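You operate a simulated robot arm through the tools that you are given. There is no shell and no other tool. Be economical: measure what you need, move in short steps, check, and stop when the job is done.

You are at the controls of a simulated robot arm. One attempt, no reset.

## Task
Press the glued grey strap shut and put it in the DONE tray.
Fine: press knob on MID; lay it across the die; slide the table out to load, in to press and out to unload; hold the lever down for three seconds or more; leave the other glued strap.

It is judged by the outcome, as a careful person would: the job done as asked, and still so three seconds after it is handed in. It fails if anything else is knocked over, pushed out of place, dropped, spilled or broken.

## Robot
A 7-joint arm with a two-finger parallel gripper, fixed in place. Base frame: the origin is at the foot of the arm, x ahead of it, y to its left, z up. Lengths are in mm, angles in degrees, forces in N, time in s.
With the tool pointing down near the work surface it reaches from about 220 to 720 mm from the base axis. Its first joint turns from -115.0 to 115.0 degrees. Payload 3.91 kg.
The tool frame sits at the grasp point between the pads (the TCP): z along the fingers, y along the line on which they close. The tips reach 30 mm beyond it. The gripper opens to 110 mm. The fingers are 20 mm wide and 10 mm thick; the gripper's body (48 by 112 mm) begins 55 mm behind the TCP.
Orientation is that of the tool frame in the base frame, as a unit quaternion [x, y, z, w]. With the fingers straight down and closing along the base's y, the tool's x points along the base's -x, its y along +y and its z along -z.

## Interface
- The arm moves only by the tool drive_tool. Its argument "motion" is a list of rows, each a list of 3 entries, a list of its own where there are three numbers: the turn, a rotation vector about the base's x, y, z in rad, then the shift along the base's x, y, z in mm, then the opening in per cent of the stroke, from 0 (shut) to 100 (fully open). In form: [[[rx, ry, rz], [x, y, z], hand], ...]. A call has 1 to 20 rows; each row is the pose to reach, as a shift and turn from the pose commanded when the call began. A row lasts 0.2 s, in which the tool goes at most 50 mm and 8.6 degrees; a call with a longer step from one row to the next is refused whole, and so is a gripper value outside its range. Where a pose cannot be reached the arm comes as near as it can. A force on the tool above 90 N (or 10 N above the force at the start of the call, whichever is more), or a blocked arm, ends the call early, and 0.2 s more pass. The fingers move at their own pace (about 108 mm/s each) and stop on an object; they squeeze with about 28 N. The grip force told is the motor's: it shows also when the fingers shut on nothing. Time passes only in rows, and 0.2 s behind the last, so rows that repeat a pose let the fingers close. It gives the time, the measured TCP pose, the force on the tool (base axes), the opening and the grip force at its end, in the units of the frame above (readings bear some noise).
- Cameras (640 x 400 px; columns grow to the right, rows downward): "scene" is fixed at [218.6, -501.1, 1502.1]; the picture's right is [0.87, -0.50, 0.00], its down [-0.16, -0.28, -0.95] and it looks along [0.47, 0.82, -0.33] (base axes); focal length 304 px, centre (320, 200). "wrist" rides on the gripper at [72, 17, -103] in the tool frame; the picture's right is [-0.23, 0.97, 0.00], its down [-0.76, -0.18, -0.62] and it looks along [-0.61, -0.14, 0.78] (tool axes); focal length 222 px, centre (320, 200). There is no depth. A picture from a camera that has moved, and an enlarged one, comes with that camera's place and axes in the base frame and with its lens.
- get_image(camera): a new picture of that camera. No time passes.
- lift_body(by): slides the trunk up (or, below 0, down) by that many mm; the arm rides with it, the base frame stays. It gives what a move gives, with no picture.
- zoom(camera, box): a new picture of the part [left, top, right, bottom] of that camera's present view, enlarged. No time passes.
- hand_in(): hands the job in; it is judged then, once.

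Go step by step. Nothing tells you positions but the pictures and the camera data: compare them with the known pose of the tool, close in by small moves and look again before you grip or let go. The budget is 120 turns and 76 pictures, counting those below and the enlarged ones. Unless the task says otherwise, let go and move clear before handing in, and close with one line.

The tools are called after "Request:" as a command line: name --argument value ..., lists and objects as JSON in quotes. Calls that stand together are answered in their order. drive_tool: Moves the arm, as the interface text tells. Its arguments: {"type":"object","properties":{"motion":{"type":"array","items":{"type":"array"}}},"required":["motion"]} The other tools are called the same way: lift_body (by) slides the trunk up or down; get_image (camera) takes a picture; zoom (camera, box) takes an enlarged picture of a part of a camera's view; hand_in () hands the job in.

At the start:

```text
time_s: 0.0
ee_pos: [341.2, 324.5, 1412.4]
ee_rot: [0.0, 1.0, 0.0, 0.0]
contact_force: [-0.1, 0.1, 1.0]
grip_width: 110.3
grip_force: 0.0
trunk travel left (down, up): [-825.0, 165.0]
```

scene: 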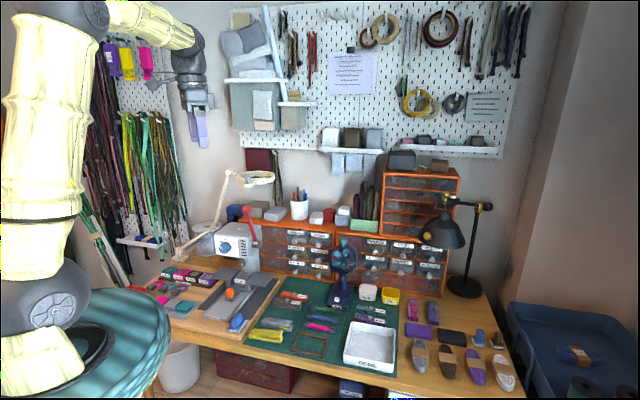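
wrist: 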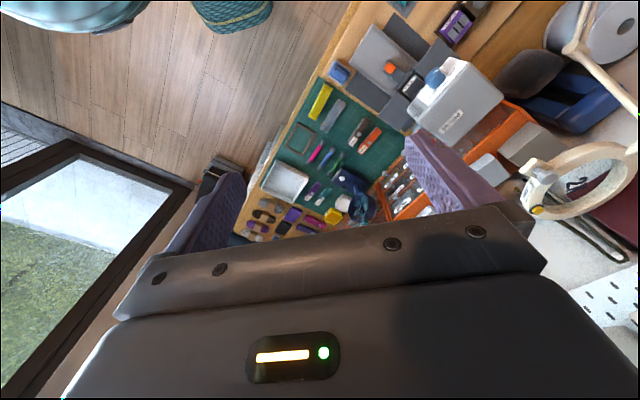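

I see a workbench with a white press on the left, a green mat with straps, and a DONE tray on the right. I'll enlarge the parts of interest first.

Request:
zoom --camera "scene" --box '[140, 200, 290, 340]'

Request:
zoom --camera "scene" --box '[230, 270, 410, 385]'

Request:
zoom --camera "wrist" --box '[230, 0, 510, 240]'

```text
2.86 times, centred on (215, 270) of scene
camera zoom: at [218.6, -501.1, 1502.1], right [0.87, -0.5, 0.0], down [-0.16, -0.28, -0.95], along [0.47, 0.82, -0.33], focal length 870 px, centre (620, 0)
```

zoom: 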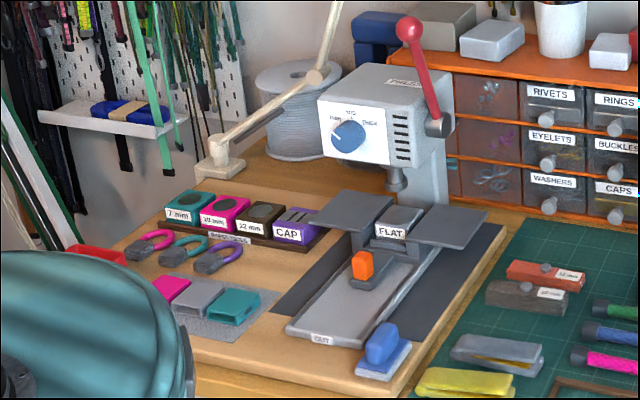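

```text
3.48 times, centred on (320, 328) of scene
camera zoom: at [218.6, -501.1, 1502.1], right [0.87, -0.5, 0.0], down [-0.16, -0.28, -0.95], along [0.47, 0.82, -0.33], focal length 1059 px, centre (320, -244)
```

zoom: 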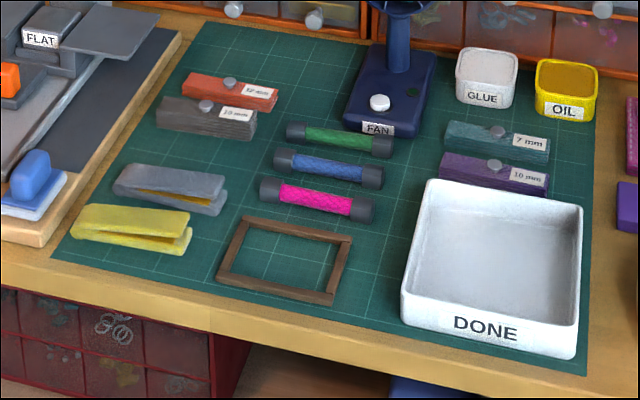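

```text
1.67 times, centred on (370, 120) of wrist
camera zoom: at [268.4, 341.3, 1515.8], right [0.23, 0.97, 0.0], down [0.76, -0.18, 0.62], along [0.61, -0.14, -0.78], focal length 370 px, centre (237, 333)
```

zoom: 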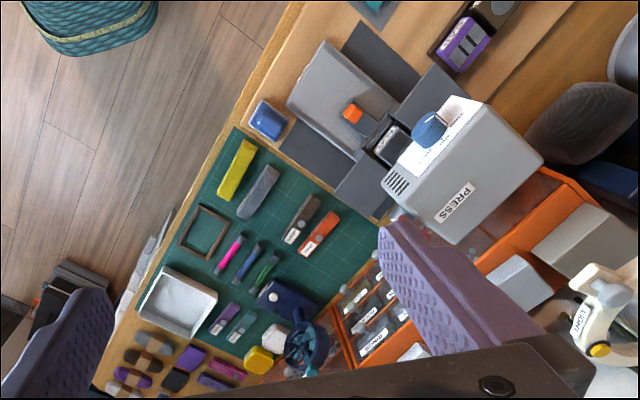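

The press is at about (450, 570), with its slide running toward the robot's side at 45°. The grey strap is near (514, 311) and the tray near (735, 80). I'll lower the trunk partway and look at the press up close.

Request:
lift_body --by -250

Request:
get_image --camera "wrist"

Request:
zoom --camera "scene" --box '[195, 190, 275, 250]'

```text
time_s: 2.6
ee_pos: [341.1, 324.3, 1163.0]
ee_rot: [0.0, 1.0, 0.0, 0.0]
contact_force: [0.7, 0.1, 0.7]
grip_width: 110.0
grip_force: 0.1
trunk travel left (down, up): [-575.0, 415.0]
```

```text
70 pictures are left
camera wrist: at [268.3, 341.3, 1265.8], right [0.23, 0.97, 0.0], down [0.76, -0.18, 0.62], along [0.61, -0.14, -0.78], focal length 222 px, centre (320, 200)
```

wrist: 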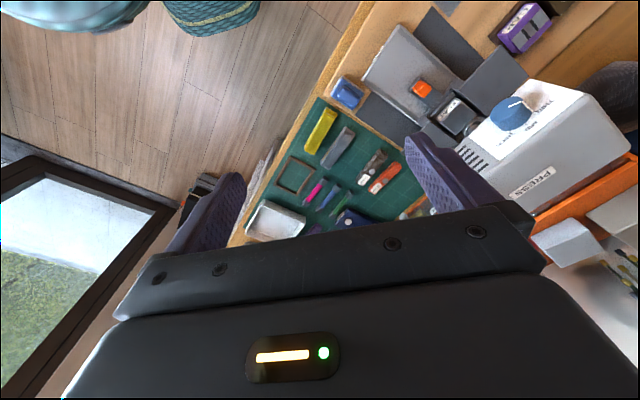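

```text
6.67 times, centred on (235, 220) of scene
camera zoom: at [218.6, -501.1, 1502.1], right [0.87, -0.5, 0.0], down [-0.16, -0.28, -0.95], along [0.47, 0.82, -0.33], focal length 2029 px, centre (887, 67)
```

zoom: 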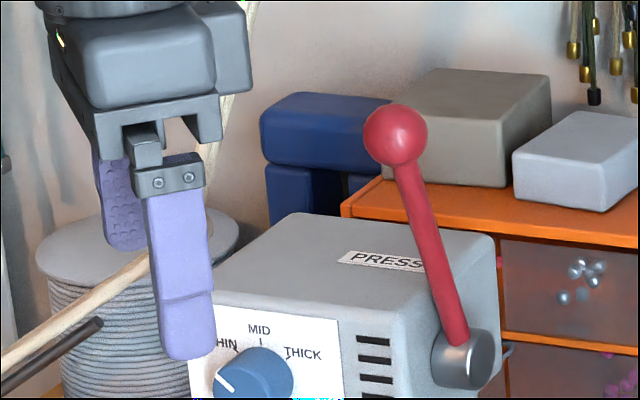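

The knob sits at about (418, 565, 965) with THIN, MID and THICK marks on the press's front face. I'll swing the tool to horizontal, facing the press along (0.7, 0.7, 0), well clear of it.

Request:
drive_tool --motion '[[[0.0472, -0.114, 0.0472], [-3, 9, -9], 100], [[0.0944, -0.228, 0.0944], [-6, 18, -17], 100], [[0.1416, -0.342, 0.1416], [-9, 27, -26], 100], [[0.1889, -0.456, 0.1889], [-13, 36, -35], 100], [[0.2361, -0.57, 0.2361], [-16, 45, -43], 100], [[0.2833, -0.684, 0.2833], [-19, 54, -52], 100], [[0.3305, -0.798, 0.3305], [-22, 62, -61], 100], [[0.3777, -0.912, 0.3777], [-25, 71, -70], 100], [[0.4249, -1.026, 0.4249], [-28, 80, -78], 100], [[0.4722, -1.14, 0.4722], [-32, 89, -87], 100], [[0.5194, -1.254, 0.5194], [-35, 98, -96], 100], [[0.5666, -1.368, 0.5666], [-38, 107, -104], 100], [[0.6138, -1.482, 0.6138], [-41, 116, -113], 100]]'

Request:
get_image --camera "wrist"

Request:
get_image --camera "scene"

```text
time_s: 5.4
ee_pos: [301.3, 441.6, 1049.8]
ee_rot: [-0.271, 0.653, 0.272, 0.653]
contact_force: [0.7, -1.0, 0.7]
grip_width: 110.1
grip_force: 0.1
trunk travel left (down, up): [-575.0, 415.0]
```

```text
68 pictures are left
camera wrist: at [215.0, 379.9, 976.5], right [-0.69, 0.69, 0.23], down [-0.31, -0.57, 0.76], along [0.65, 0.45, 0.61], focal length 222 px, centre (320, 200)
```

wrist: 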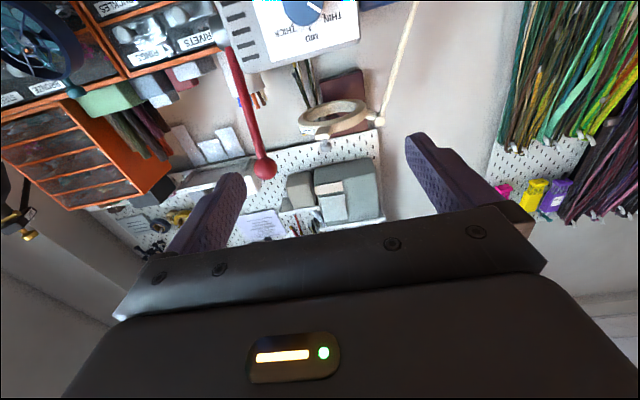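

```text
67 pictures are left
```

scene: 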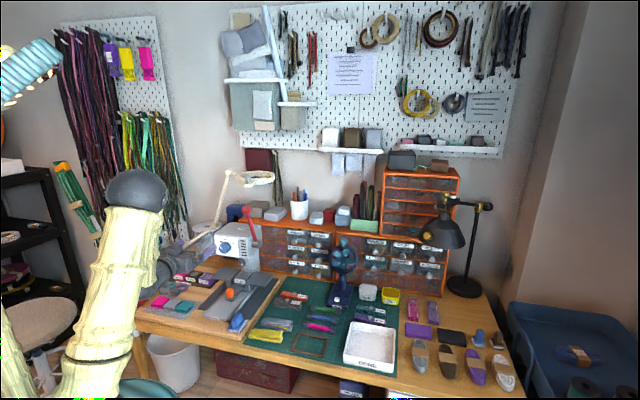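

The tool is level. By triangulation the knob is at (419, 569, 957) and the lever ball at (492, 496, 1115). I'll lower the tool to knob height, still about 170 mm in front of it, and look again.

Request:
drive_tool --motion '[[[0, 0, 0], [-5, 5, -33], 100], [[0, 0, 0], [-5, 5, -66], 100], [[0, 0, 0], [-5, 5, -93], 100]]'

Request:
get_image --camera "wrist"

Request:
zoom --camera "scene" --box '[180, 210, 280, 330]'

```text
time_s: 6.2
ee_pos: [295.7, 444.2, 955.4]
ee_rot: [-0.271, 0.653, 0.271, 0.653]
contact_force: [-0.7, -0.5, -0.7]
grip_width: 109.6
grip_force: 0.0
trunk travel left (down, up): [-575.0, 415.0]
```

```text
66 pictures are left
camera wrist: at [208.8, 383.2, 883.7], right [-0.69, 0.69, 0.23], down [-0.31, -0.57, 0.76], along [0.65, 0.45, 0.61], focal length 222 px, centre (320, 200)
```

wrist: 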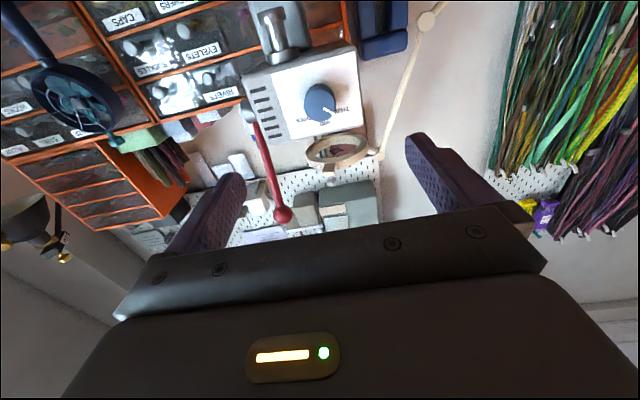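

```text
3.33 times, centred on (230, 270) of scene
camera zoom: at [218.6, -501.1, 1502.1], right [0.87, -0.5, 0.0], down [-0.16, -0.28, -0.95], along [0.47, 0.82, -0.33], focal length 1015 px, centre (620, -33)
```

zoom: 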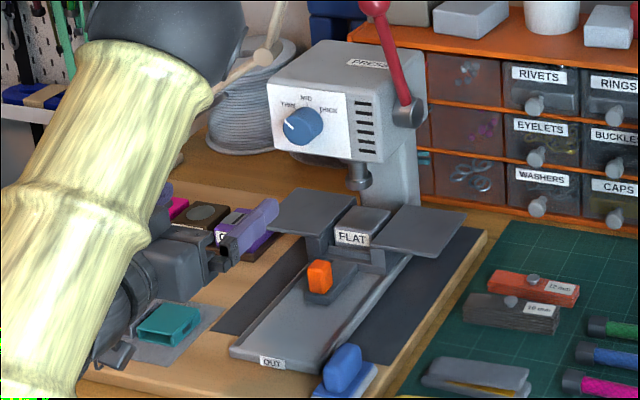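

The knob and its marks are now in the wrist view, so I'll enlarge them.

Request:
zoom --camera "wrist" --box '[260, 50, 380, 150]'

```text
4.00 times, centred on (320, 100) of wrist
camera zoom: at [208.8, 383.2, 883.7], right [-0.69, 0.69, 0.23], down [-0.31, -0.57, 0.76], along [0.65, 0.45, 0.61], focal length 888 px, centre (320, 600)
```

zoom: 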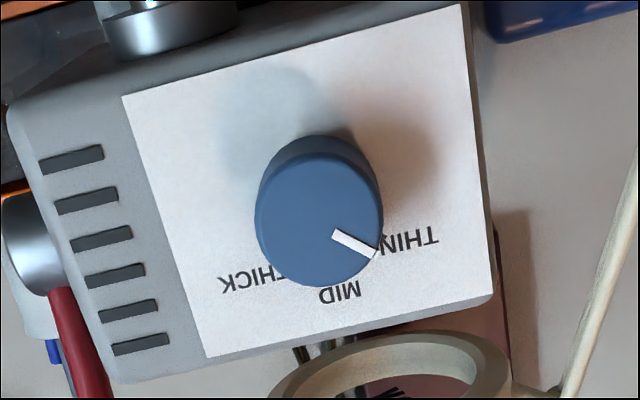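

The pointer is on THIN, and MID is about 45–50° clockwise. The panel face is at about 713 mm along the approach axis and the knob front at about 700. I'll approach to just short of gripping depth.

Request:
drive_tool --motion '[[[0, 0, 0], [27, 29, 2.5], 80], [[0, 0, 0], [54, 56, 2.5], 70], [[0, 0, 0], [80, 82, 2.5], 60], [[0, 0, 0], [98, 100, 2.5], 60], [[0, 0, 0], [105, 106.7, 2.5], 60]]'

Request:
get_image --camera "wrist"

Request:
zoom --camera "scene" --box '[195, 205, 275, 260]'

```text
time_s: 7.4
ee_pos: [399.0, 551.9, 959.0]
ee_rot: [-0.271, 0.654, 0.27, 0.653]
contact_force: [-1.4, 0.4, 0.0]
grip_width: 65.9
grip_force: 0.0
trunk travel left (down, up): [-575.0, 415.0]
```

```text
63 pictures are left
camera wrist: at [314.0, 490.1, 885.7], right [-0.69, 0.69, 0.23], down [-0.31, -0.57, 0.76], along [0.65, 0.45, 0.61], focal length 222 px, centre (320, 200)
```

wrist: 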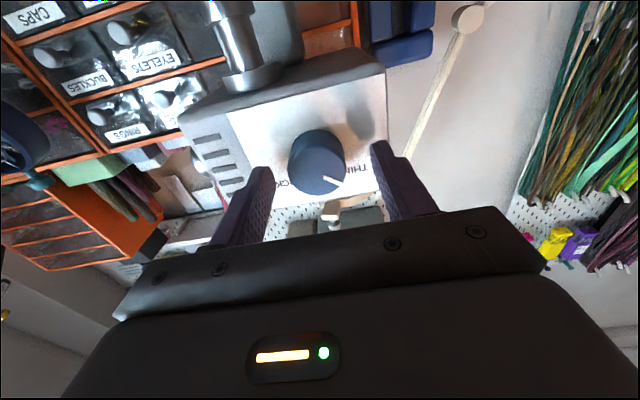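

```text
7.27 times, centred on (235, 232) of scene
camera zoom: at [218.6, -501.1, 1502.1], right [0.87, -0.5, 0.0], down [-0.16, -0.28, -0.95], along [0.47, 0.82, -0.33], focal length 2214 px, centre (938, -36)
```

zoom: 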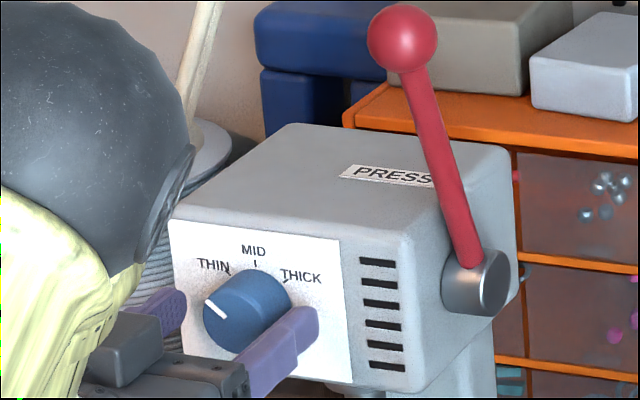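

The fingers are straddling the knob at 66 mm opening. I'll zoom in to check the centring.

Request:
zoom --camera "wrist" --box '[250, 110, 410, 220]'

```text
3.64 times, centred on (330, 165) of wrist
camera zoom: at [314.0, 490.1, 885.7], right [-0.69, 0.69, 0.23], down [-0.31, -0.57, 0.76], along [0.65, 0.45, 0.61], focal length 808 px, centre (284, 327)
```

zoom: 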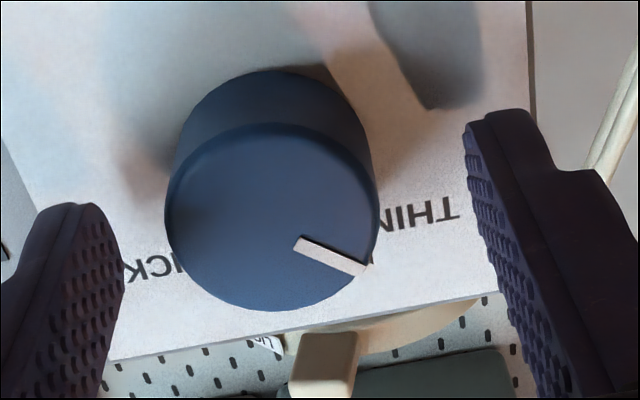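

The knob is well centred, offset only about 2 mm. I'll nudge over, go in 5 mm and grip.

Request:
drive_tool --motion '[[[0, 0, 0], [3.2, 0.4, 2], 60], [[0, 0, 0], [5, 2.2, 2], 60], [[0, 0, 0], [5, 2.2, 2], 0], [[0, 0, 0], [5, 2.2, 2], 0], [[0, 0, 0], [5, 2.2, 2], 0]]'

```text
time_s: 8.6
ee_pos: [403.8, 553.8, 961.6]
ee_rot: [-0.272, 0.653, 0.272, 0.653]
contact_force: [-0.5, 1.7, 0.5]
grip_width: 37.4
grip_force: 44.8
trunk travel left (down, up): [-575.0, 415.0]
```

It's gripped at 37.4 mm, matching the knob. Now I'll turn it about 46° clockwise.

Request:
drive_tool --motion '[[[0.095, 0.095, 0], [0, 0, 0], 0], [[0.19, 0.19, 0], [0, 0, 0], 0], [[0.285, 0.285, 0], [0, 0, 0], 0], [[0.38, 0.38, 0], [0, 0, 0], 0], [[0.475, 0.475, 0], [0, 0, 0], 0], [[0.57, 0.57, 0], [0, 0, 0], 0], [[0.57, 0.57, 0], [0, 0, 0], 0]]'

Request:
zoom --camera "scene" --box '[195, 205, 275, 260]'

Request:
zoom --camera "wrist" --box '[250, 110, 410, 220]'

```text
time_s: 9.9
ee_pos: [407.5, 552.6, 964.2]
ee_rot: [-0.009, 0.726, 0.452, 0.518]
contact_force: [9.7, -7.1, -11.5]
grip_width: 39.0
grip_force: 45.2
out of reach, approached as far as the arm can: row 4, 5, 6
trunk travel left (down, up): [-575.0, 415.0]
stopped in row 6: the force on the tool passed its limit (the readings are from after the stop); the commanded pose is now the measured one
```

```text
7.27 times, centred on (235, 232) of scene
camera zoom: at [218.6, -501.1, 1502.1], right [0.87, -0.5, 0.0], down [-0.16, -0.28, -0.95], along [0.47, 0.82, -0.33], focal length 2214 px, centre (938, -36)
```

zoom: 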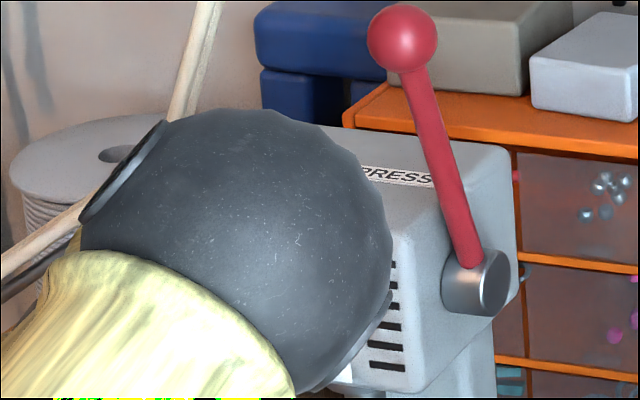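

```text
3.64 times, centred on (330, 165) of wrist
camera zoom: at [288.2, 526.9, 924.4], right [-0.36, 0.47, 0.8], down [-0.02, -0.87, 0.5], along [0.93, 0.16, 0.33], focal length 808 px, centre (284, 327)
```

zoom: 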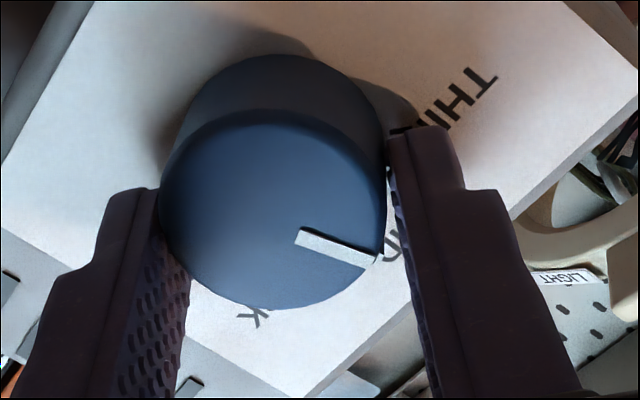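

The knob turned with the gripper about 40° before a joint limit, and it looks 10–15° short of MID. I'll release, back off straight and unroll to look.

Request:
drive_tool --motion '[[[0, 0, 0], [0, 0, 0], 60], [[0, 0, 0], [0, 0, 0], 60], [[0, 0, 0], [-20, -20, 0], 60], [[-0.09, -0.09, 0], [-40, -37, -1], 60], [[-0.18, -0.18, 0], [-60, -55, -2], 60], [[-0.27, -0.27, 0], [-60, -55, -3], 60], [[-0.36, -0.36, 0], [-60, -55, -3], 60], [[-0.45, -0.45, 0], [-60, -55, -3], 60]]'

Request:
zoom --camera "wrist" --box '[240, 60, 420, 180]'

Request:
zoom --camera "scene" --box '[195, 205, 275, 260]'

```text
time_s: 11.7
ee_pos: [344.0, 499.2, 963.5]
ee_rot: [-0.228, 0.675, 0.271, 0.648]
contact_force: [-0.3, 0.1, 0.3]
grip_width: 65.9
grip_force: 0.1
trunk travel left (down, up): [-575.0, 415.0]
```

```text
3.33 times, centred on (330, 120) of wrist
camera zoom: at [249.6, 447.5, 892.7], right [-0.63, 0.72, 0.29], down [-0.31, -0.58, 0.76], along [0.72, 0.38, 0.58], focal length 740 px, centre (287, 467)
```

zoom: 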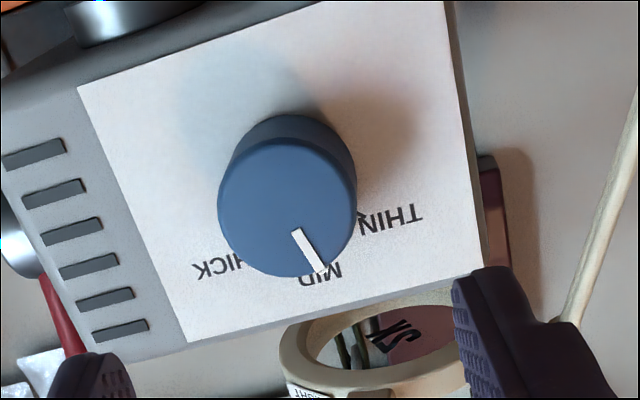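

```text
7.27 times, centred on (235, 232) of scene
camera zoom: at [218.6, -501.1, 1502.1], right [0.87, -0.5, 0.0], down [-0.16, -0.28, -0.95], along [0.47, 0.82, -0.33], focal length 2214 px, centre (938, -36)
```

zoom: 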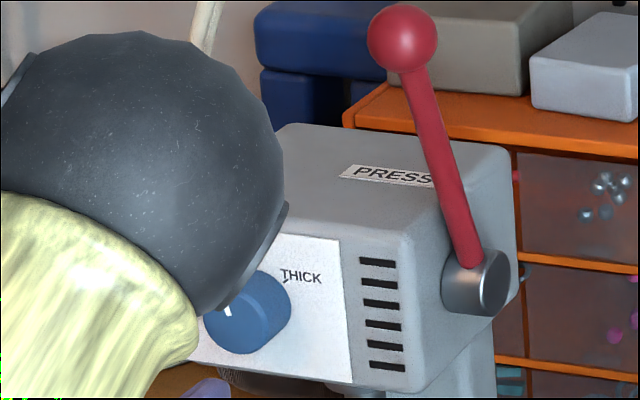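

The pointer is still about 18–20° short of MID. I'll go back in, regrip and turn the rest.

Request:
drive_tool --motion '[[[-0.03, -0.03, 0.06], [0, 0, -2], 60], [[-0.03, -0.03, 0.06], [25, 22.6, -2], 60], [[-0.03, -0.03, 0.06], [48, 44, -2], 60], [[-0.03, -0.03, 0.06], [60, 54.6, -2], 60], [[-0.03, -0.03, 0.06], [60, 54.6, -2], 0], [[-0.03, -0.03, 0.06], [60, 54.6, -2], 0], [[-0.03, -0.03, 0.06], [60, 54.6, -2], 0]]'

Request:
drive_tool --motion '[[[0.08, 0.08, 0], [0, 0, 0], 0], [[0.16, 0.16, 0], [0, 0, 0], 0], [[0.225, 0.225, 0], [0, 0, 0], 0], [[0.225, 0.225, 0], [0, 0, 0], 0], [[0.225, 0.225, 0], [0, 0, 0], 60], [[0.225, 0.225, 0], [0, 0, 0], 60], [[0.2, 0.2, 0], [-20, -20, 0], 60], [[0.12, 0.12, 0], [-40, -40, 0], 60], [[0.04, 0.04, 0], [-60, -60, 0], 60], [[0.0, 0.0, 0], [-60, -60, 0], 60]]'

Request:
zoom --camera "wrist" --box '[240, 60, 420, 180]'

```text
time_s: 13.3
ee_pos: [404.8, 553.4, 958.7]
ee_rot: [-0.259, 0.663, 0.275, 0.646]
contact_force: [4.9, -4.7, -0.9]
grip_width: 37.4
grip_force: 44.2
trunk travel left (down, up): [-575.0, 415.0]
```

```text
time_s: 15.5
ee_pos: [342.7, 494.0, 960.7]
ee_rot: [-0.26, 0.663, 0.276, 0.646]
contact_force: [-0.2, -0.2, -0.7]
grip_width: 66.0
grip_force: 0.0
trunk travel left (down, up): [-575.0, 415.0]
```

```text
3.33 times, centred on (330, 120) of wrist
camera zoom: at [254.1, 433.8, 889.7], right [-0.68, 0.69, 0.25], down [-0.3, -0.57, 0.76], along [0.67, 0.44, 0.59], focal length 740 px, centre (287, 467)
```

zoom: 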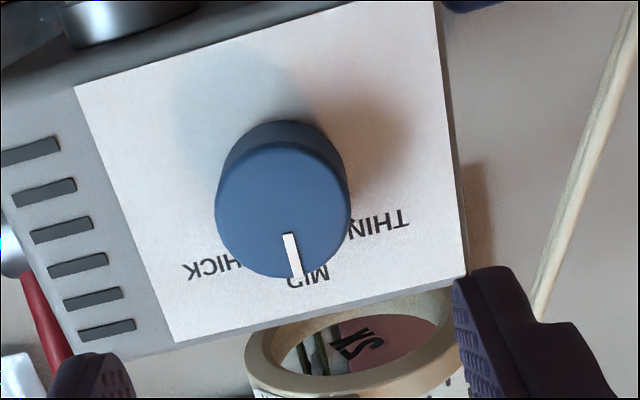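

The pointer now lines up with MID, and I'll confirm it from the scene camera. I'm backing away from the press.

Request:
drive_tool --motion '[[[0, 0, 0], [-30, -30, 0], 60], [[0, 0, 0], [-60, -60, 0], 60], [[0, 0, 0], [-90, -90, 0], 60], [[0, 0, 0], [-100, -100, 0], 60]]'

Request:
zoom --camera "scene" --box '[190, 205, 290, 335]'

Request:
zoom --camera "scene" --box '[205, 210, 265, 250]'

```text
time_s: 16.5
ee_pos: [251.1, 421.3, 956.4]
ee_rot: [-0.259, 0.663, 0.277, 0.646]
contact_force: [0.1, -0.4, -0.3]
grip_width: 65.9
grip_force: 0.0
out of reach, approached as far as the arm can: row 3, 4
trunk travel left (down, up): [-575.0, 415.0]
```

```text
3.08 times, centred on (240, 270) of scene
camera zoom: at [218.6, -501.1, 1502.1], right [0.87, -0.5, 0.0], down [-0.16, -0.28, -0.95], along [0.47, 0.82, -0.33], focal length 937 px, centre (566, -15)
```

zoom: 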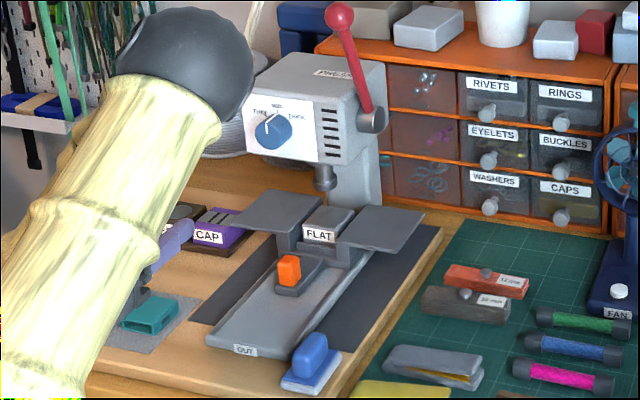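

```text
10.00 times, centred on (235, 230) of scene
camera zoom: at [218.6, -501.1, 1502.1], right [0.87, -0.5, 0.0], down [-0.16, -0.28, -0.95], along [0.47, 0.82, -0.33], focal length 3044 px, centre (1170, -100)
```

zoom: 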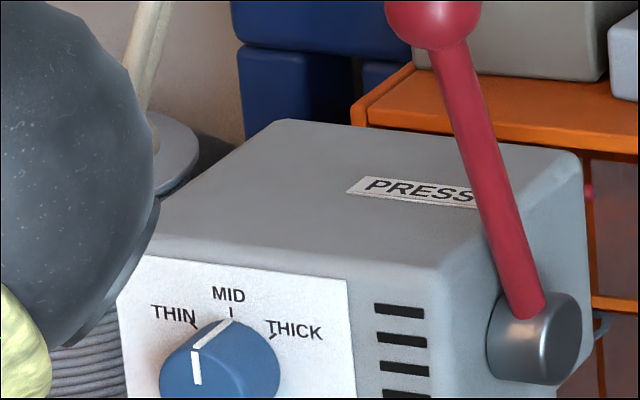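

The knob is confirmed on MID. Next I'll point the tool down in front of the press and look at the slide table and its orange handle.

Request:
drive_tool --motion '[[[-0.101, 0.101, 0], [9, 4, 2], 60], [[-0.202, 0.202, 0], [18, 7, 4], 60], [[-0.303, 0.303, 0], [27, 11, 6], 60], [[-0.404, 0.404, 0], [36, 14, 8], 60], [[-0.505, 0.505, 0], [45, 18, 10], 60], [[-0.606, 0.606, 0], [54, 21, 12], 60], [[-0.707, 0.707, 0], [63, 25, 14], 60], [[-0.808, 0.808, 0], [72, 28, 14], 60], [[-0.909, 0.909, 0], [81, 32, 14], 60], [[-1.01, 1.01, 0], [90, 35, 14], 60], [[-1.11, 1.11, 0], [99, 39, 14], 60]]'

Request:
get_image --camera "wrist"

Request:
get_image --camera "scene"

```text
time_s: 18.9
ee_pos: [348.6, 461.4, 970.9]
ee_rot: [-0.37, 0.929, -0.006, -0.005]
contact_force: [-0.7, -0.3, -0.1]
grip_width: 66.1
grip_force: 0.1
trunk travel left (down, up): [-575.0, 415.0]
```

```text
53 pictures are left
camera wrist: at [285.0, 425.1, 1074.9], right [-0.5, 0.86, -0.01], down [0.68, 0.4, 0.61], along [0.53, 0.3, -0.79], focal length 222 px, centre (320, 200)
```

wrist: 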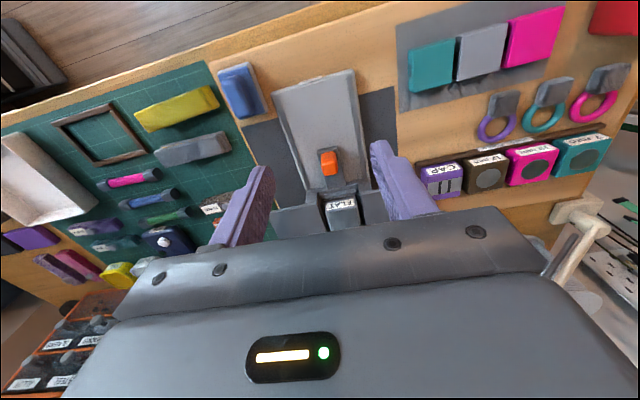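

```text
52 pictures are left
```

scene: 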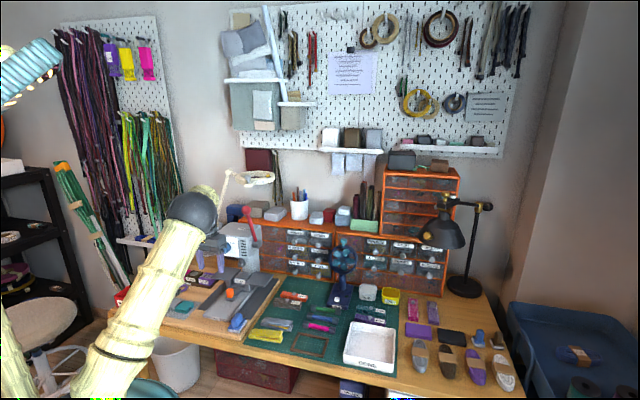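

Request:
zoom --camera "wrist" --box '[250, 60, 410, 230]'

Request:
zoom --camera "scene" --box '[200, 255, 280, 335]'

```text
2.35 times, centred on (330, 145) of wrist
camera zoom: at [285.0, 425.1, 1074.9], right [-0.5, 0.86, -0.01], down [0.68, 0.4, 0.61], along [0.53, 0.3, -0.79], focal length 523 px, centre (296, 329)
```

zoom: 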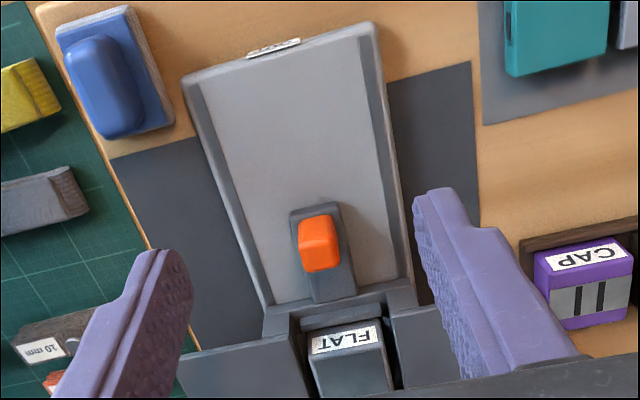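

```text
5.00 times, centred on (240, 295) of scene
camera zoom: at [218.6, -501.1, 1502.1], right [0.87, -0.5, 0.0], down [-0.16, -0.28, -0.95], along [0.47, 0.82, -0.33], focal length 1522 px, centre (720, -275)
```

zoom: 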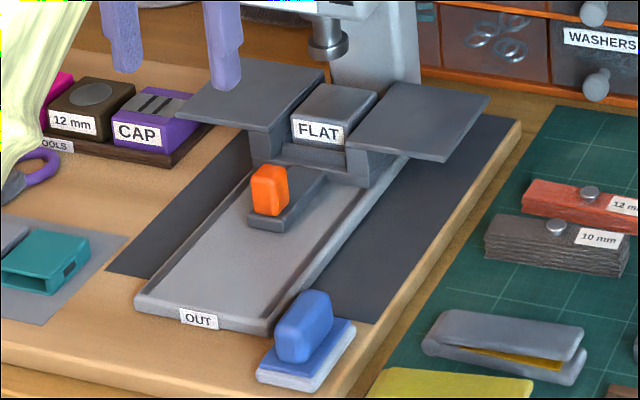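

Handle top is at (409, 511, ~800) and the die top at (477, 578, 800). The carriage slides about 80 mm toward OUT. I'll tilt the tool back 25° for head clearance and move to a spot above the handle.

Request:
drive_tool --motion '[[[0.1, -0.1, 0.01], [14, 11, -25], 60], [[0.2, -0.2, 0.02], [28, 23, -50], 60], [[0.3, -0.3, 0.03], [42, 34, -76], 60], [[0.3, -0.3, 0.03], [55, 45, -101], 60], [[0.3, -0.3, 0.03], [55, 45, -116], 60]]'

Request:
get_image --camera "wrist"

Request:
zoom --camera "scene" --box '[180, 220, 280, 330]'

```text
time_s: 20.1
ee_pos: [405.5, 506.4, 856.5]
ee_rot: [-0.374, 0.905, 0.077, 0.189]
contact_force: [0.0, -0.5, -0.6]
grip_width: 65.8
grip_force: 0.0
trunk travel left (down, up): [-575.0, 415.0]
```

```text
49 pictures are left
camera wrist: at [315.3, 442.1, 921.6], right [-0.54, 0.84, 0.09], down [0.44, 0.19, 0.88], along [0.72, 0.51, -0.47], focal length 222 px, centre (320, 200)
```

wrist: 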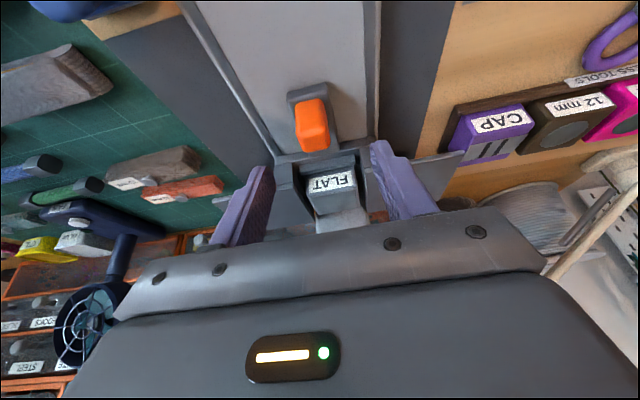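

```text
3.64 times, centred on (230, 275) of scene
camera zoom: at [218.6, -501.1, 1502.1], right [0.87, -0.5, 0.0], down [-0.16, -0.28, -0.95], along [0.47, 0.82, -0.33], focal length 1107 px, centre (647, -73)
```

zoom: 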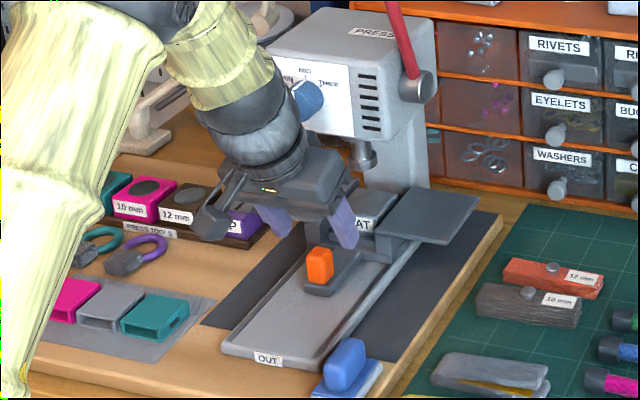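

It's aligned laterally with the handle. I'll descend and grip.

Request:
drive_tool --motion '[[[0, 0, 0], [-3, -3, -25], 60], [[0, 0, 0], [-3, -3, -45], 60], [[0, 0, 0], [-3, -3, -55], 60], [[0, 0, 0], [-3, -3, -55], 0], [[0, 0, 0], [-3, -3, -55], 0], [[0, 0, 0], [-3, -3, -55], 0]]'

Request:
get_image --camera "wrist"

```text
time_s: 21.5
ee_pos: [402.2, 502.7, 801.0]
ee_rot: [-0.374, 0.905, 0.078, 0.189]
contact_force: [3.3, -5.4, -2.6]
grip_width: 31.7
grip_force: 44.6
trunk travel left (down, up): [-575.0, 415.0]
```

```text
47 pictures are left
camera wrist: at [313.0, 437.8, 866.0], right [-0.54, 0.84, 0.09], down [0.44, 0.19, 0.88], along [0.72, 0.51, -0.47], focal length 222 px, centre (320, 200)
```

wrist: 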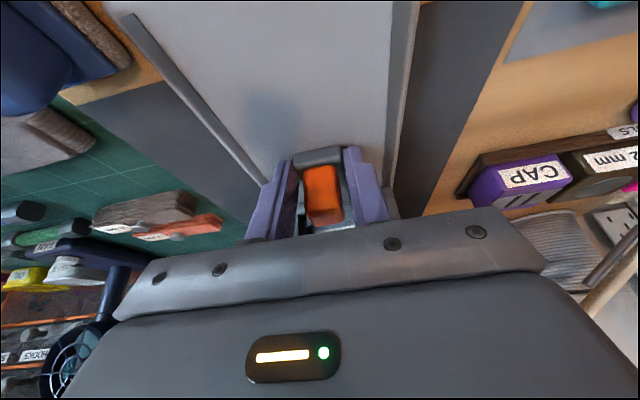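

The grip is firm at 31.7 mm, on the handle and its base. I'll pull the table out gradually.

Request:
drive_tool --motion '[[[0, 0, 0], [-7, -7, 0], 0], [[0, 0, 0], [-14, -14, 0], 0], [[0, 0, 0], [-21, -21, 0], 0], [[0, 0, 0], [-28, -28, 0], 0], [[0, 0, 0], [-35, -35, 0], 0], [[0, 0, 0], [-35, -35, 0], 0]]'

Request:
zoom --camera "scene" --box '[180, 230, 280, 340]'

```text
time_s: 22.9
ee_pos: [368.4, 467.8, 800.7]
ee_rot: [-0.374, 0.905, 0.077, 0.188]
contact_force: [8.6, -8.6, -11.9]
grip_width: 31.6
grip_force: 45.2
trunk travel left (down, up): [-575.0, 415.0]
```

```text
3.64 times, centred on (230, 285) of scene
camera zoom: at [218.6, -501.1, 1502.1], right [0.87, -0.5, 0.0], down [-0.16, -0.28, -0.95], along [0.47, 0.82, -0.33], focal length 1107 px, centre (647, -109)
```

zoom: 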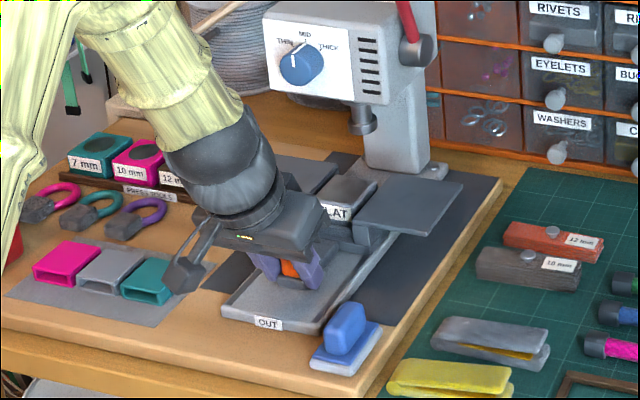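

The table moves freely. I'll continue out toward its stop.

Request:
drive_tool --motion '[[[0, 0, 0], [-6, -6, 0], 0], [[0, 0, 0], [-12, -12, 0], 0], [[0, 0, 0], [-18, -18, 0], 0], [[0, 0, 0], [-24, -24, 0], 0], [[0, 0, 0], [-24, -24, 0], 0]]'

Request:
zoom --camera "scene" --box '[180, 230, 280, 340]'

Request:
get_image --camera "wrist"

```text
time_s: 24.1
ee_pos: [344.0, 443.6, 799.9]
ee_rot: [-0.373, 0.905, 0.078, 0.19]
contact_force: [10.9, -11.5, -7.1]
grip_width: 31.8
grip_force: 44.5
trunk travel left (down, up): [-575.0, 415.0]
```

```text
3.64 times, centred on (230, 285) of scene
camera zoom: at [218.6, -501.1, 1502.1], right [0.87, -0.5, 0.0], down [-0.16, -0.28, -0.95], along [0.47, 0.82, -0.33], focal length 1107 px, centre (647, -109)
```

zoom: 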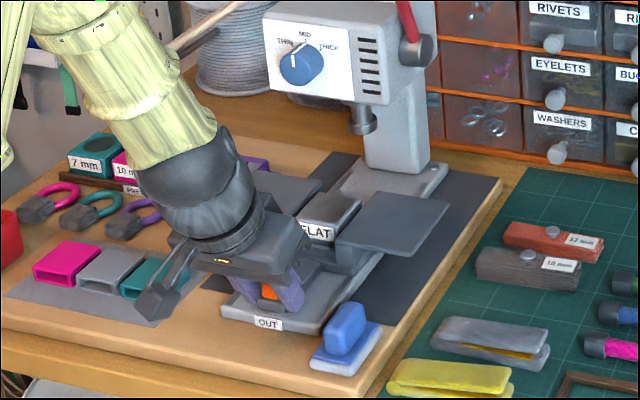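

```text
44 pictures are left
camera wrist: at [254.8, 379.4, 866.1], right [-0.54, 0.84, 0.09], down [0.44, 0.19, 0.88], along [0.72, 0.51, -0.47], focal length 222 px, centre (320, 200)
```

wrist: 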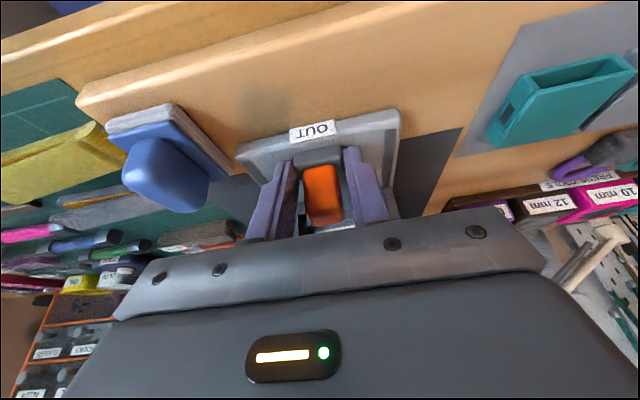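

There's still some room to the OUT wall, and the wing is clear of the blue block. I'll creep on to the stop.

Request:
drive_tool --motion '[[[0, 0, 0], [-3, -3, 0], 0], [[0, 0, 0], [-6, -6, 0], 0], [[0, 0, 0], [-9, -9, 0], 0], [[0, 0, 0], [-12, -12, 0], 0], [[0, 0, 0], [-12, -12, 0], 0]]'

Request:
zoom --camera "wrist" --box '[180, 80, 460, 260]'

```text
time_s: 25.3
ee_pos: [331.5, 429.7, 801.2]
ee_rot: [-0.373, 0.905, 0.078, 0.19]
contact_force: [14.3, -16.2, -3.9]
grip_width: 31.4
grip_force: 44.2
trunk travel left (down, up): [-575.0, 415.0]
```

```text
2.22 times, centred on (320, 170) of wrist
camera zoom: at [242.0, 366.6, 866.2], right [-0.54, 0.84, 0.09], down [0.44, 0.19, 0.88], along [0.72, 0.51, -0.47], focal length 494 px, centre (320, 267)
```

zoom: 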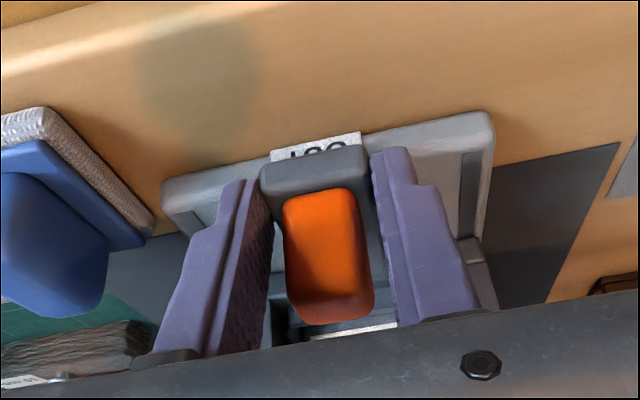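

It's nearly at the end. I'll nudge a bit further, with a slight lateral correction to ease the side load.

Request:
drive_tool --motion '[[[0, 0, 0], [-1, -5, 0], 0], [[0, 0, 0], [-4, -8, 0], 0], [[0, 0, 0], [-7, -11, 0], 0], [[0, 0, 0], [-7, -11, 0], 0]]'

Request:
zoom --camera "scene" --box '[180, 230, 280, 340]'

```text
time_s: 26.3
ee_pos: [322.7, 421.8, 800.4]
ee_rot: [-0.374, 0.904, 0.08, 0.19]
contact_force: [0.7, 0.2, 0.1]
grip_width: 31.8
grip_force: 45.3
trunk travel left (down, up): [-575.0, 415.0]
```

```text
3.64 times, centred on (230, 285) of scene
camera zoom: at [218.6, -501.1, 1502.1], right [0.87, -0.5, 0.0], down [-0.16, -0.28, -0.95], along [0.47, 0.82, -0.33], focal length 1107 px, centre (647, -109)
```

zoom: 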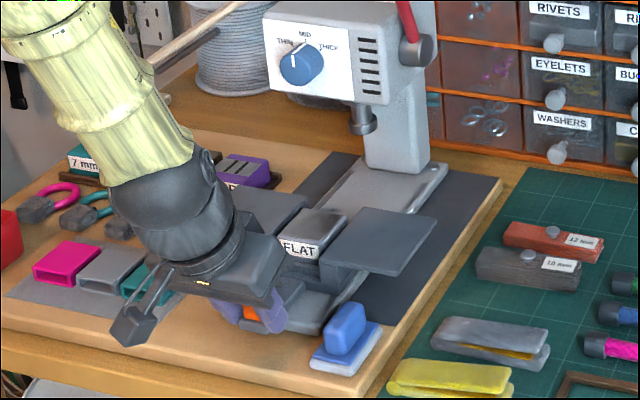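

It's still free, so I'll go a few more millimetres to find the stop.

Request:
drive_tool --motion '[[[0, 0, 0], [-3, -3, 0], 0], [[0, 0, 0], [-6, -6, 0], 0], [[0, 0, 0], [-9, -9, 0], 0], [[0, 0, 0], [-9, -9, 0], 0]]'

Request:
zoom --camera "scene" --box '[180, 230, 280, 340]'

```text
time_s: 27.3
ee_pos: [312.9, 412.3, 800.4]
ee_rot: [-0.375, 0.904, 0.078, 0.189]
contact_force: [-8.1, 8.8, -2.6]
grip_width: 32.0
grip_force: 44.9
trunk travel left (down, up): [-575.0, 415.0]
```

```text
3.64 times, centred on (230, 285) of scene
camera zoom: at [218.6, -501.1, 1502.1], right [0.87, -0.5, 0.0], down [-0.16, -0.28, -0.95], along [0.47, 0.82, -0.33], focal length 1107 px, centre (647, -109)
```

zoom: 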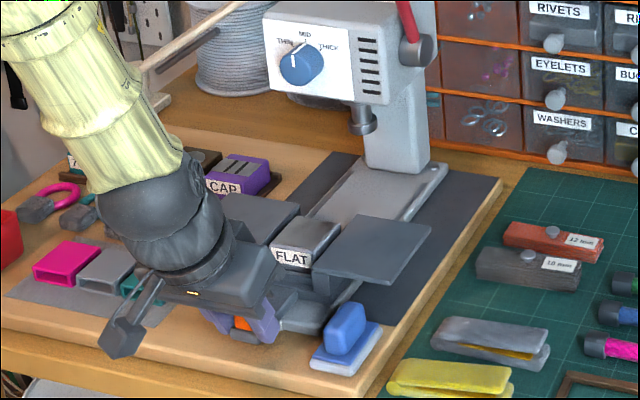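

Request:
drive_tool --motion '[[[0, 0, 0], [-3, -1, 0], 0], [[0, 0, 0], [-5, -3, 0], 0], [[0, 0, 0], [-7, -5, 0], 0], [[0, 0, 0], [-7, -5, 0], 0]]'

Request:
zoom --camera "scene" --box '[200, 260, 280, 330]'

```text
time_s: 28.3
ee_pos: [309.9, 410.3, 800.3]
ee_rot: [-0.373, 0.905, 0.079, 0.19]
contact_force: [12.1, 22.6, -7.0]
grip_width: 31.8
grip_force: 45.0
trunk travel left (down, up): [-575.0, 415.0]
```

```text
5.71 times, centred on (240, 295) of scene
camera zoom: at [218.6, -501.1, 1502.1], right [0.87, -0.5, 0.0], down [-0.16, -0.28, -0.95], along [0.47, 0.82, -0.33], focal length 1740 px, centre (777, -343)
```

zoom: 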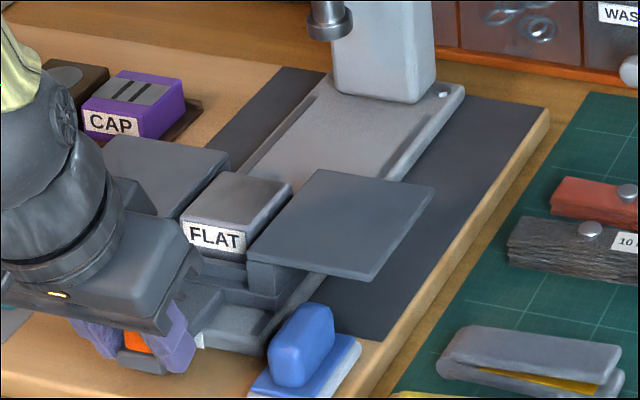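

The stop is reached at 130 mm of travel, so the table is out. I'll release the handle and lift clear.

Request:
drive_tool --motion '[[[0, 0, 0], [1, 1, 0], 48], [[0, 0, 0], [1, 1, 0], 48], [[0, 0, 0], [1, 1, 40], 48], [[0, 0, 0], [1, 1, 80], 48], [[-0.1, 0.1, 0], [1, 1, 120], 48], [[-0.2, 0.2, 0], [10, -5, 150], 48], [[-0.3, 0.3, 0], [20, -15, 180], 48]]'

```text
time_s: 29.9
ee_pos: [328.0, 390.9, 981.9]
ee_rot: [-0.382, 0.924, -0.002, -0.005]
contact_force: [0.6, -0.7, -0.5]
grip_width: 52.8
grip_force: 0.1
trunk travel left (down, up): [-575.0, 415.0]
```

Request:
drive_tool --motion '[[[0, 0, -0.1414], [17, -7, -8], 48], [[0, 0, -0.2828], [34, -14, -16], 48], [[0, 0, -0.4242], [51, -21, -24], 48], [[0, 0, -0.5656], [68, -28, -32], 48], [[0, 0, -0.707], [85, -35, -40], 48], [[0, 0, -0.8484], [102, -42, -48], 48], [[0, 0, -0.9898], [119, -49, -56], 48], [[0, 0, -1.1312], [136, -56, -64], 48], [[0, 0, -1.2726], [153, -63, -72], 48], [[0, 0, -1.414], [172, -71, -82], 48]]'

Request:
get_image --camera "wrist"

Request:
zoom --camera "scene" --box '[230, 290, 330, 350]'

```text
time_s: 32.1
ee_pos: [499.8, 321.2, 899.3]
ee_rot: [0.311, 0.951, 0.002, -0.006]
contact_force: [-1.1, 0.5, -0.1]
grip_width: 52.6
grip_force: 0.1
trunk travel left (down, up): [-575.0, 415.0]
```

```text
39 pictures are left
camera wrist: at [452.1, 377.2, 1002.5], right [0.76, 0.65, 0.0], down [0.52, -0.6, 0.61], along [0.4, -0.47, -0.79], focal length 222 px, centre (320, 200)
```

wrist: 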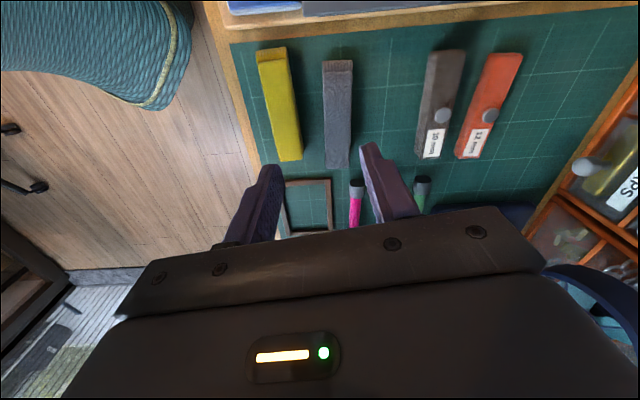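

```text
6.40 times, centred on (280, 320) of scene
camera zoom: at [218.6, -501.1, 1502.1], right [0.87, -0.5, 0.0], down [-0.16, -0.28, -0.95], along [0.47, 0.82, -0.33], focal length 1948 px, centre (576, -568)
```

zoom: 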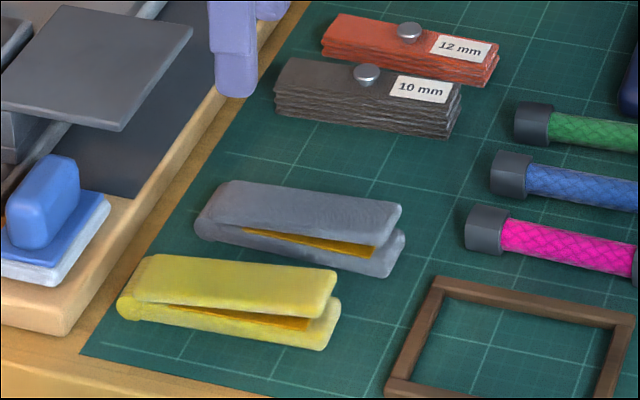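

The strap is nearly aligned with the bench, along about −45°, with its centre around (517, 322). I'll yaw to match, descend partway and look again.

Request:
drive_tool --motion '[[[0, 0, -0.08], [8, 1, -30], 48], [[0, 0, -0.15], [17, 1, -60], 48], [[0, 0, -0.15], [17, 1, -69], 48]]'

Request:
zoom --camera "wrist" --box '[220, 20, 460, 220]'

```text
time_s: 32.9
ee_pos: [518.2, 321.2, 830.5]
ee_rot: [0.381, 0.925, 0.003, -0.005]
contact_force: [0.3, 0.7, 0.5]
grip_width: 52.7
grip_force: 0.1
trunk travel left (down, up): [-575.0, 415.0]
```

```text
2.00 times, centred on (340, 120) of wrist
camera zoom: at [478.5, 384.2, 934.3], right [0.85, 0.53, 0.0], down [0.42, -0.67, 0.61], along [0.32, -0.52, -0.79], focal length 444 px, centre (280, 360)
```

zoom: 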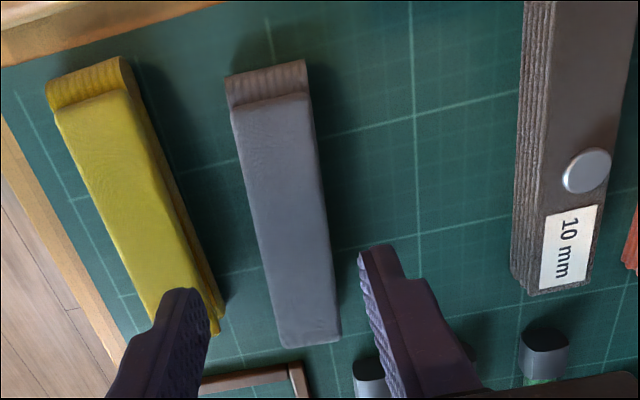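

The strap is 31 mm wide, about 5 mm off centre, and 21 mm from the yellow one. I'll narrow the opening to 42 mm, re-centre, go down a bit and check.

Request:
drive_tool --motion '[[[0, 0, -0.035], [0.8, 6.4, 0], 38], [[0, 0, -0.035], [0.8, 6.4, 0], 38], [[0, 0, -0.035], [0.8, 6.4, -26], 38], [[0, 0, -0.035], [0.8, 6.4, -26], 38]]'

Request:
zoom --camera "wrist" --box '[220, 20, 460, 220]'

```text
time_s: 33.9
ee_pos: [517.3, 326.1, 803.1]
ee_rot: [0.396, 0.918, 0.002, -0.006]
contact_force: [0.2, -1.0, 0.2]
grip_width: 41.9
grip_force: 0.1
trunk travel left (down, up): [-575.0, 415.0]
```

```text
2.00 times, centred on (340, 120) of wrist
camera zoom: at [480.9, 390.6, 907.6], right [0.86, 0.5, 0.0], down [0.4, -0.68, 0.61], along [0.31, -0.53, -0.79], focal length 444 px, centre (280, 360)
```

zoom: 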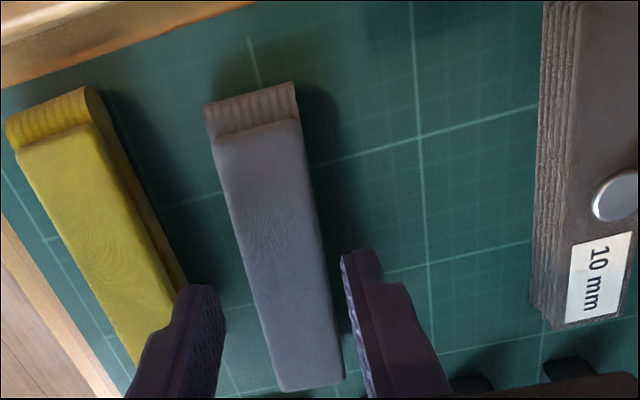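

It's well centred, with clearance to the yellow strap. I'll descend to the mat and close gently.

Request:
drive_tool --motion '[[[0, 0, 0], [2, 1.5, -15], 38], [[0, 0, 0], [2, 1.5, -25], 38], [[0, 0, 0], [2, 1.5, -32], 38], [[0, 0, 0], [2, 1.5, -32], 38]]'

Request:
zoom --camera "wrist" --box '[220, 20, 460, 220]'

Request:
zoom --camera "scene" --box '[240, 295, 320, 345]'

```text
time_s: 34.9
ee_pos: [520.9, 329.1, 770.6]
ee_rot: [0.396, 0.918, 0.002, -0.007]
contact_force: [-0.7, -1.0, 0.1]
grip_width: 42.0
grip_force: 0.0
trunk travel left (down, up): [-575.0, 415.0]
```

```text
2.00 times, centred on (340, 120) of wrist
camera zoom: at [483.2, 393.0, 875.7], right [0.86, 0.5, 0.0], down [0.4, -0.68, 0.61], along [0.31, -0.53, -0.79], focal length 444 px, centre (280, 360)
```

zoom: 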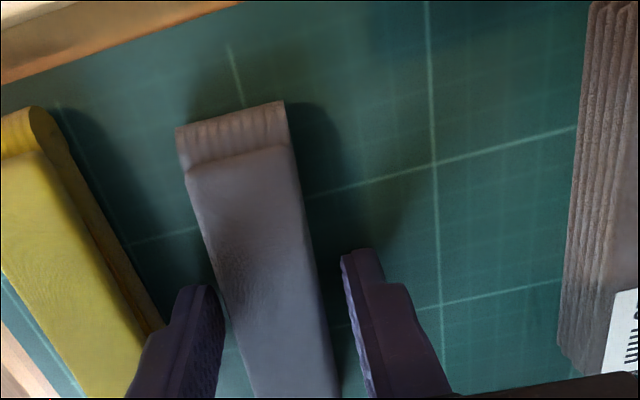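

```text
8.00 times, centred on (280, 320) of scene
camera zoom: at [218.6, -501.1, 1502.1], right [0.87, -0.5, 0.0], down [-0.16, -0.28, -0.95], along [0.47, 0.82, -0.33], focal length 2435 px, centre (640, -760)
```

zoom: 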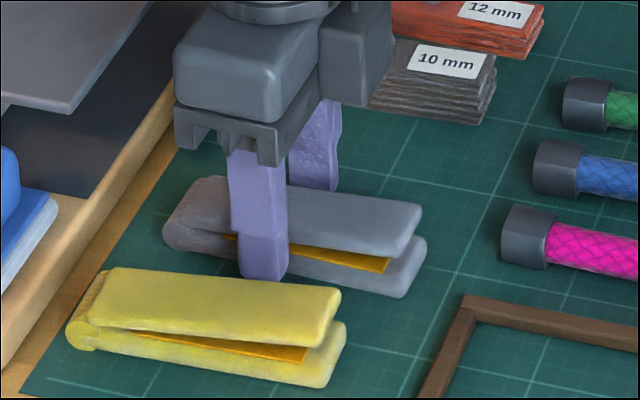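

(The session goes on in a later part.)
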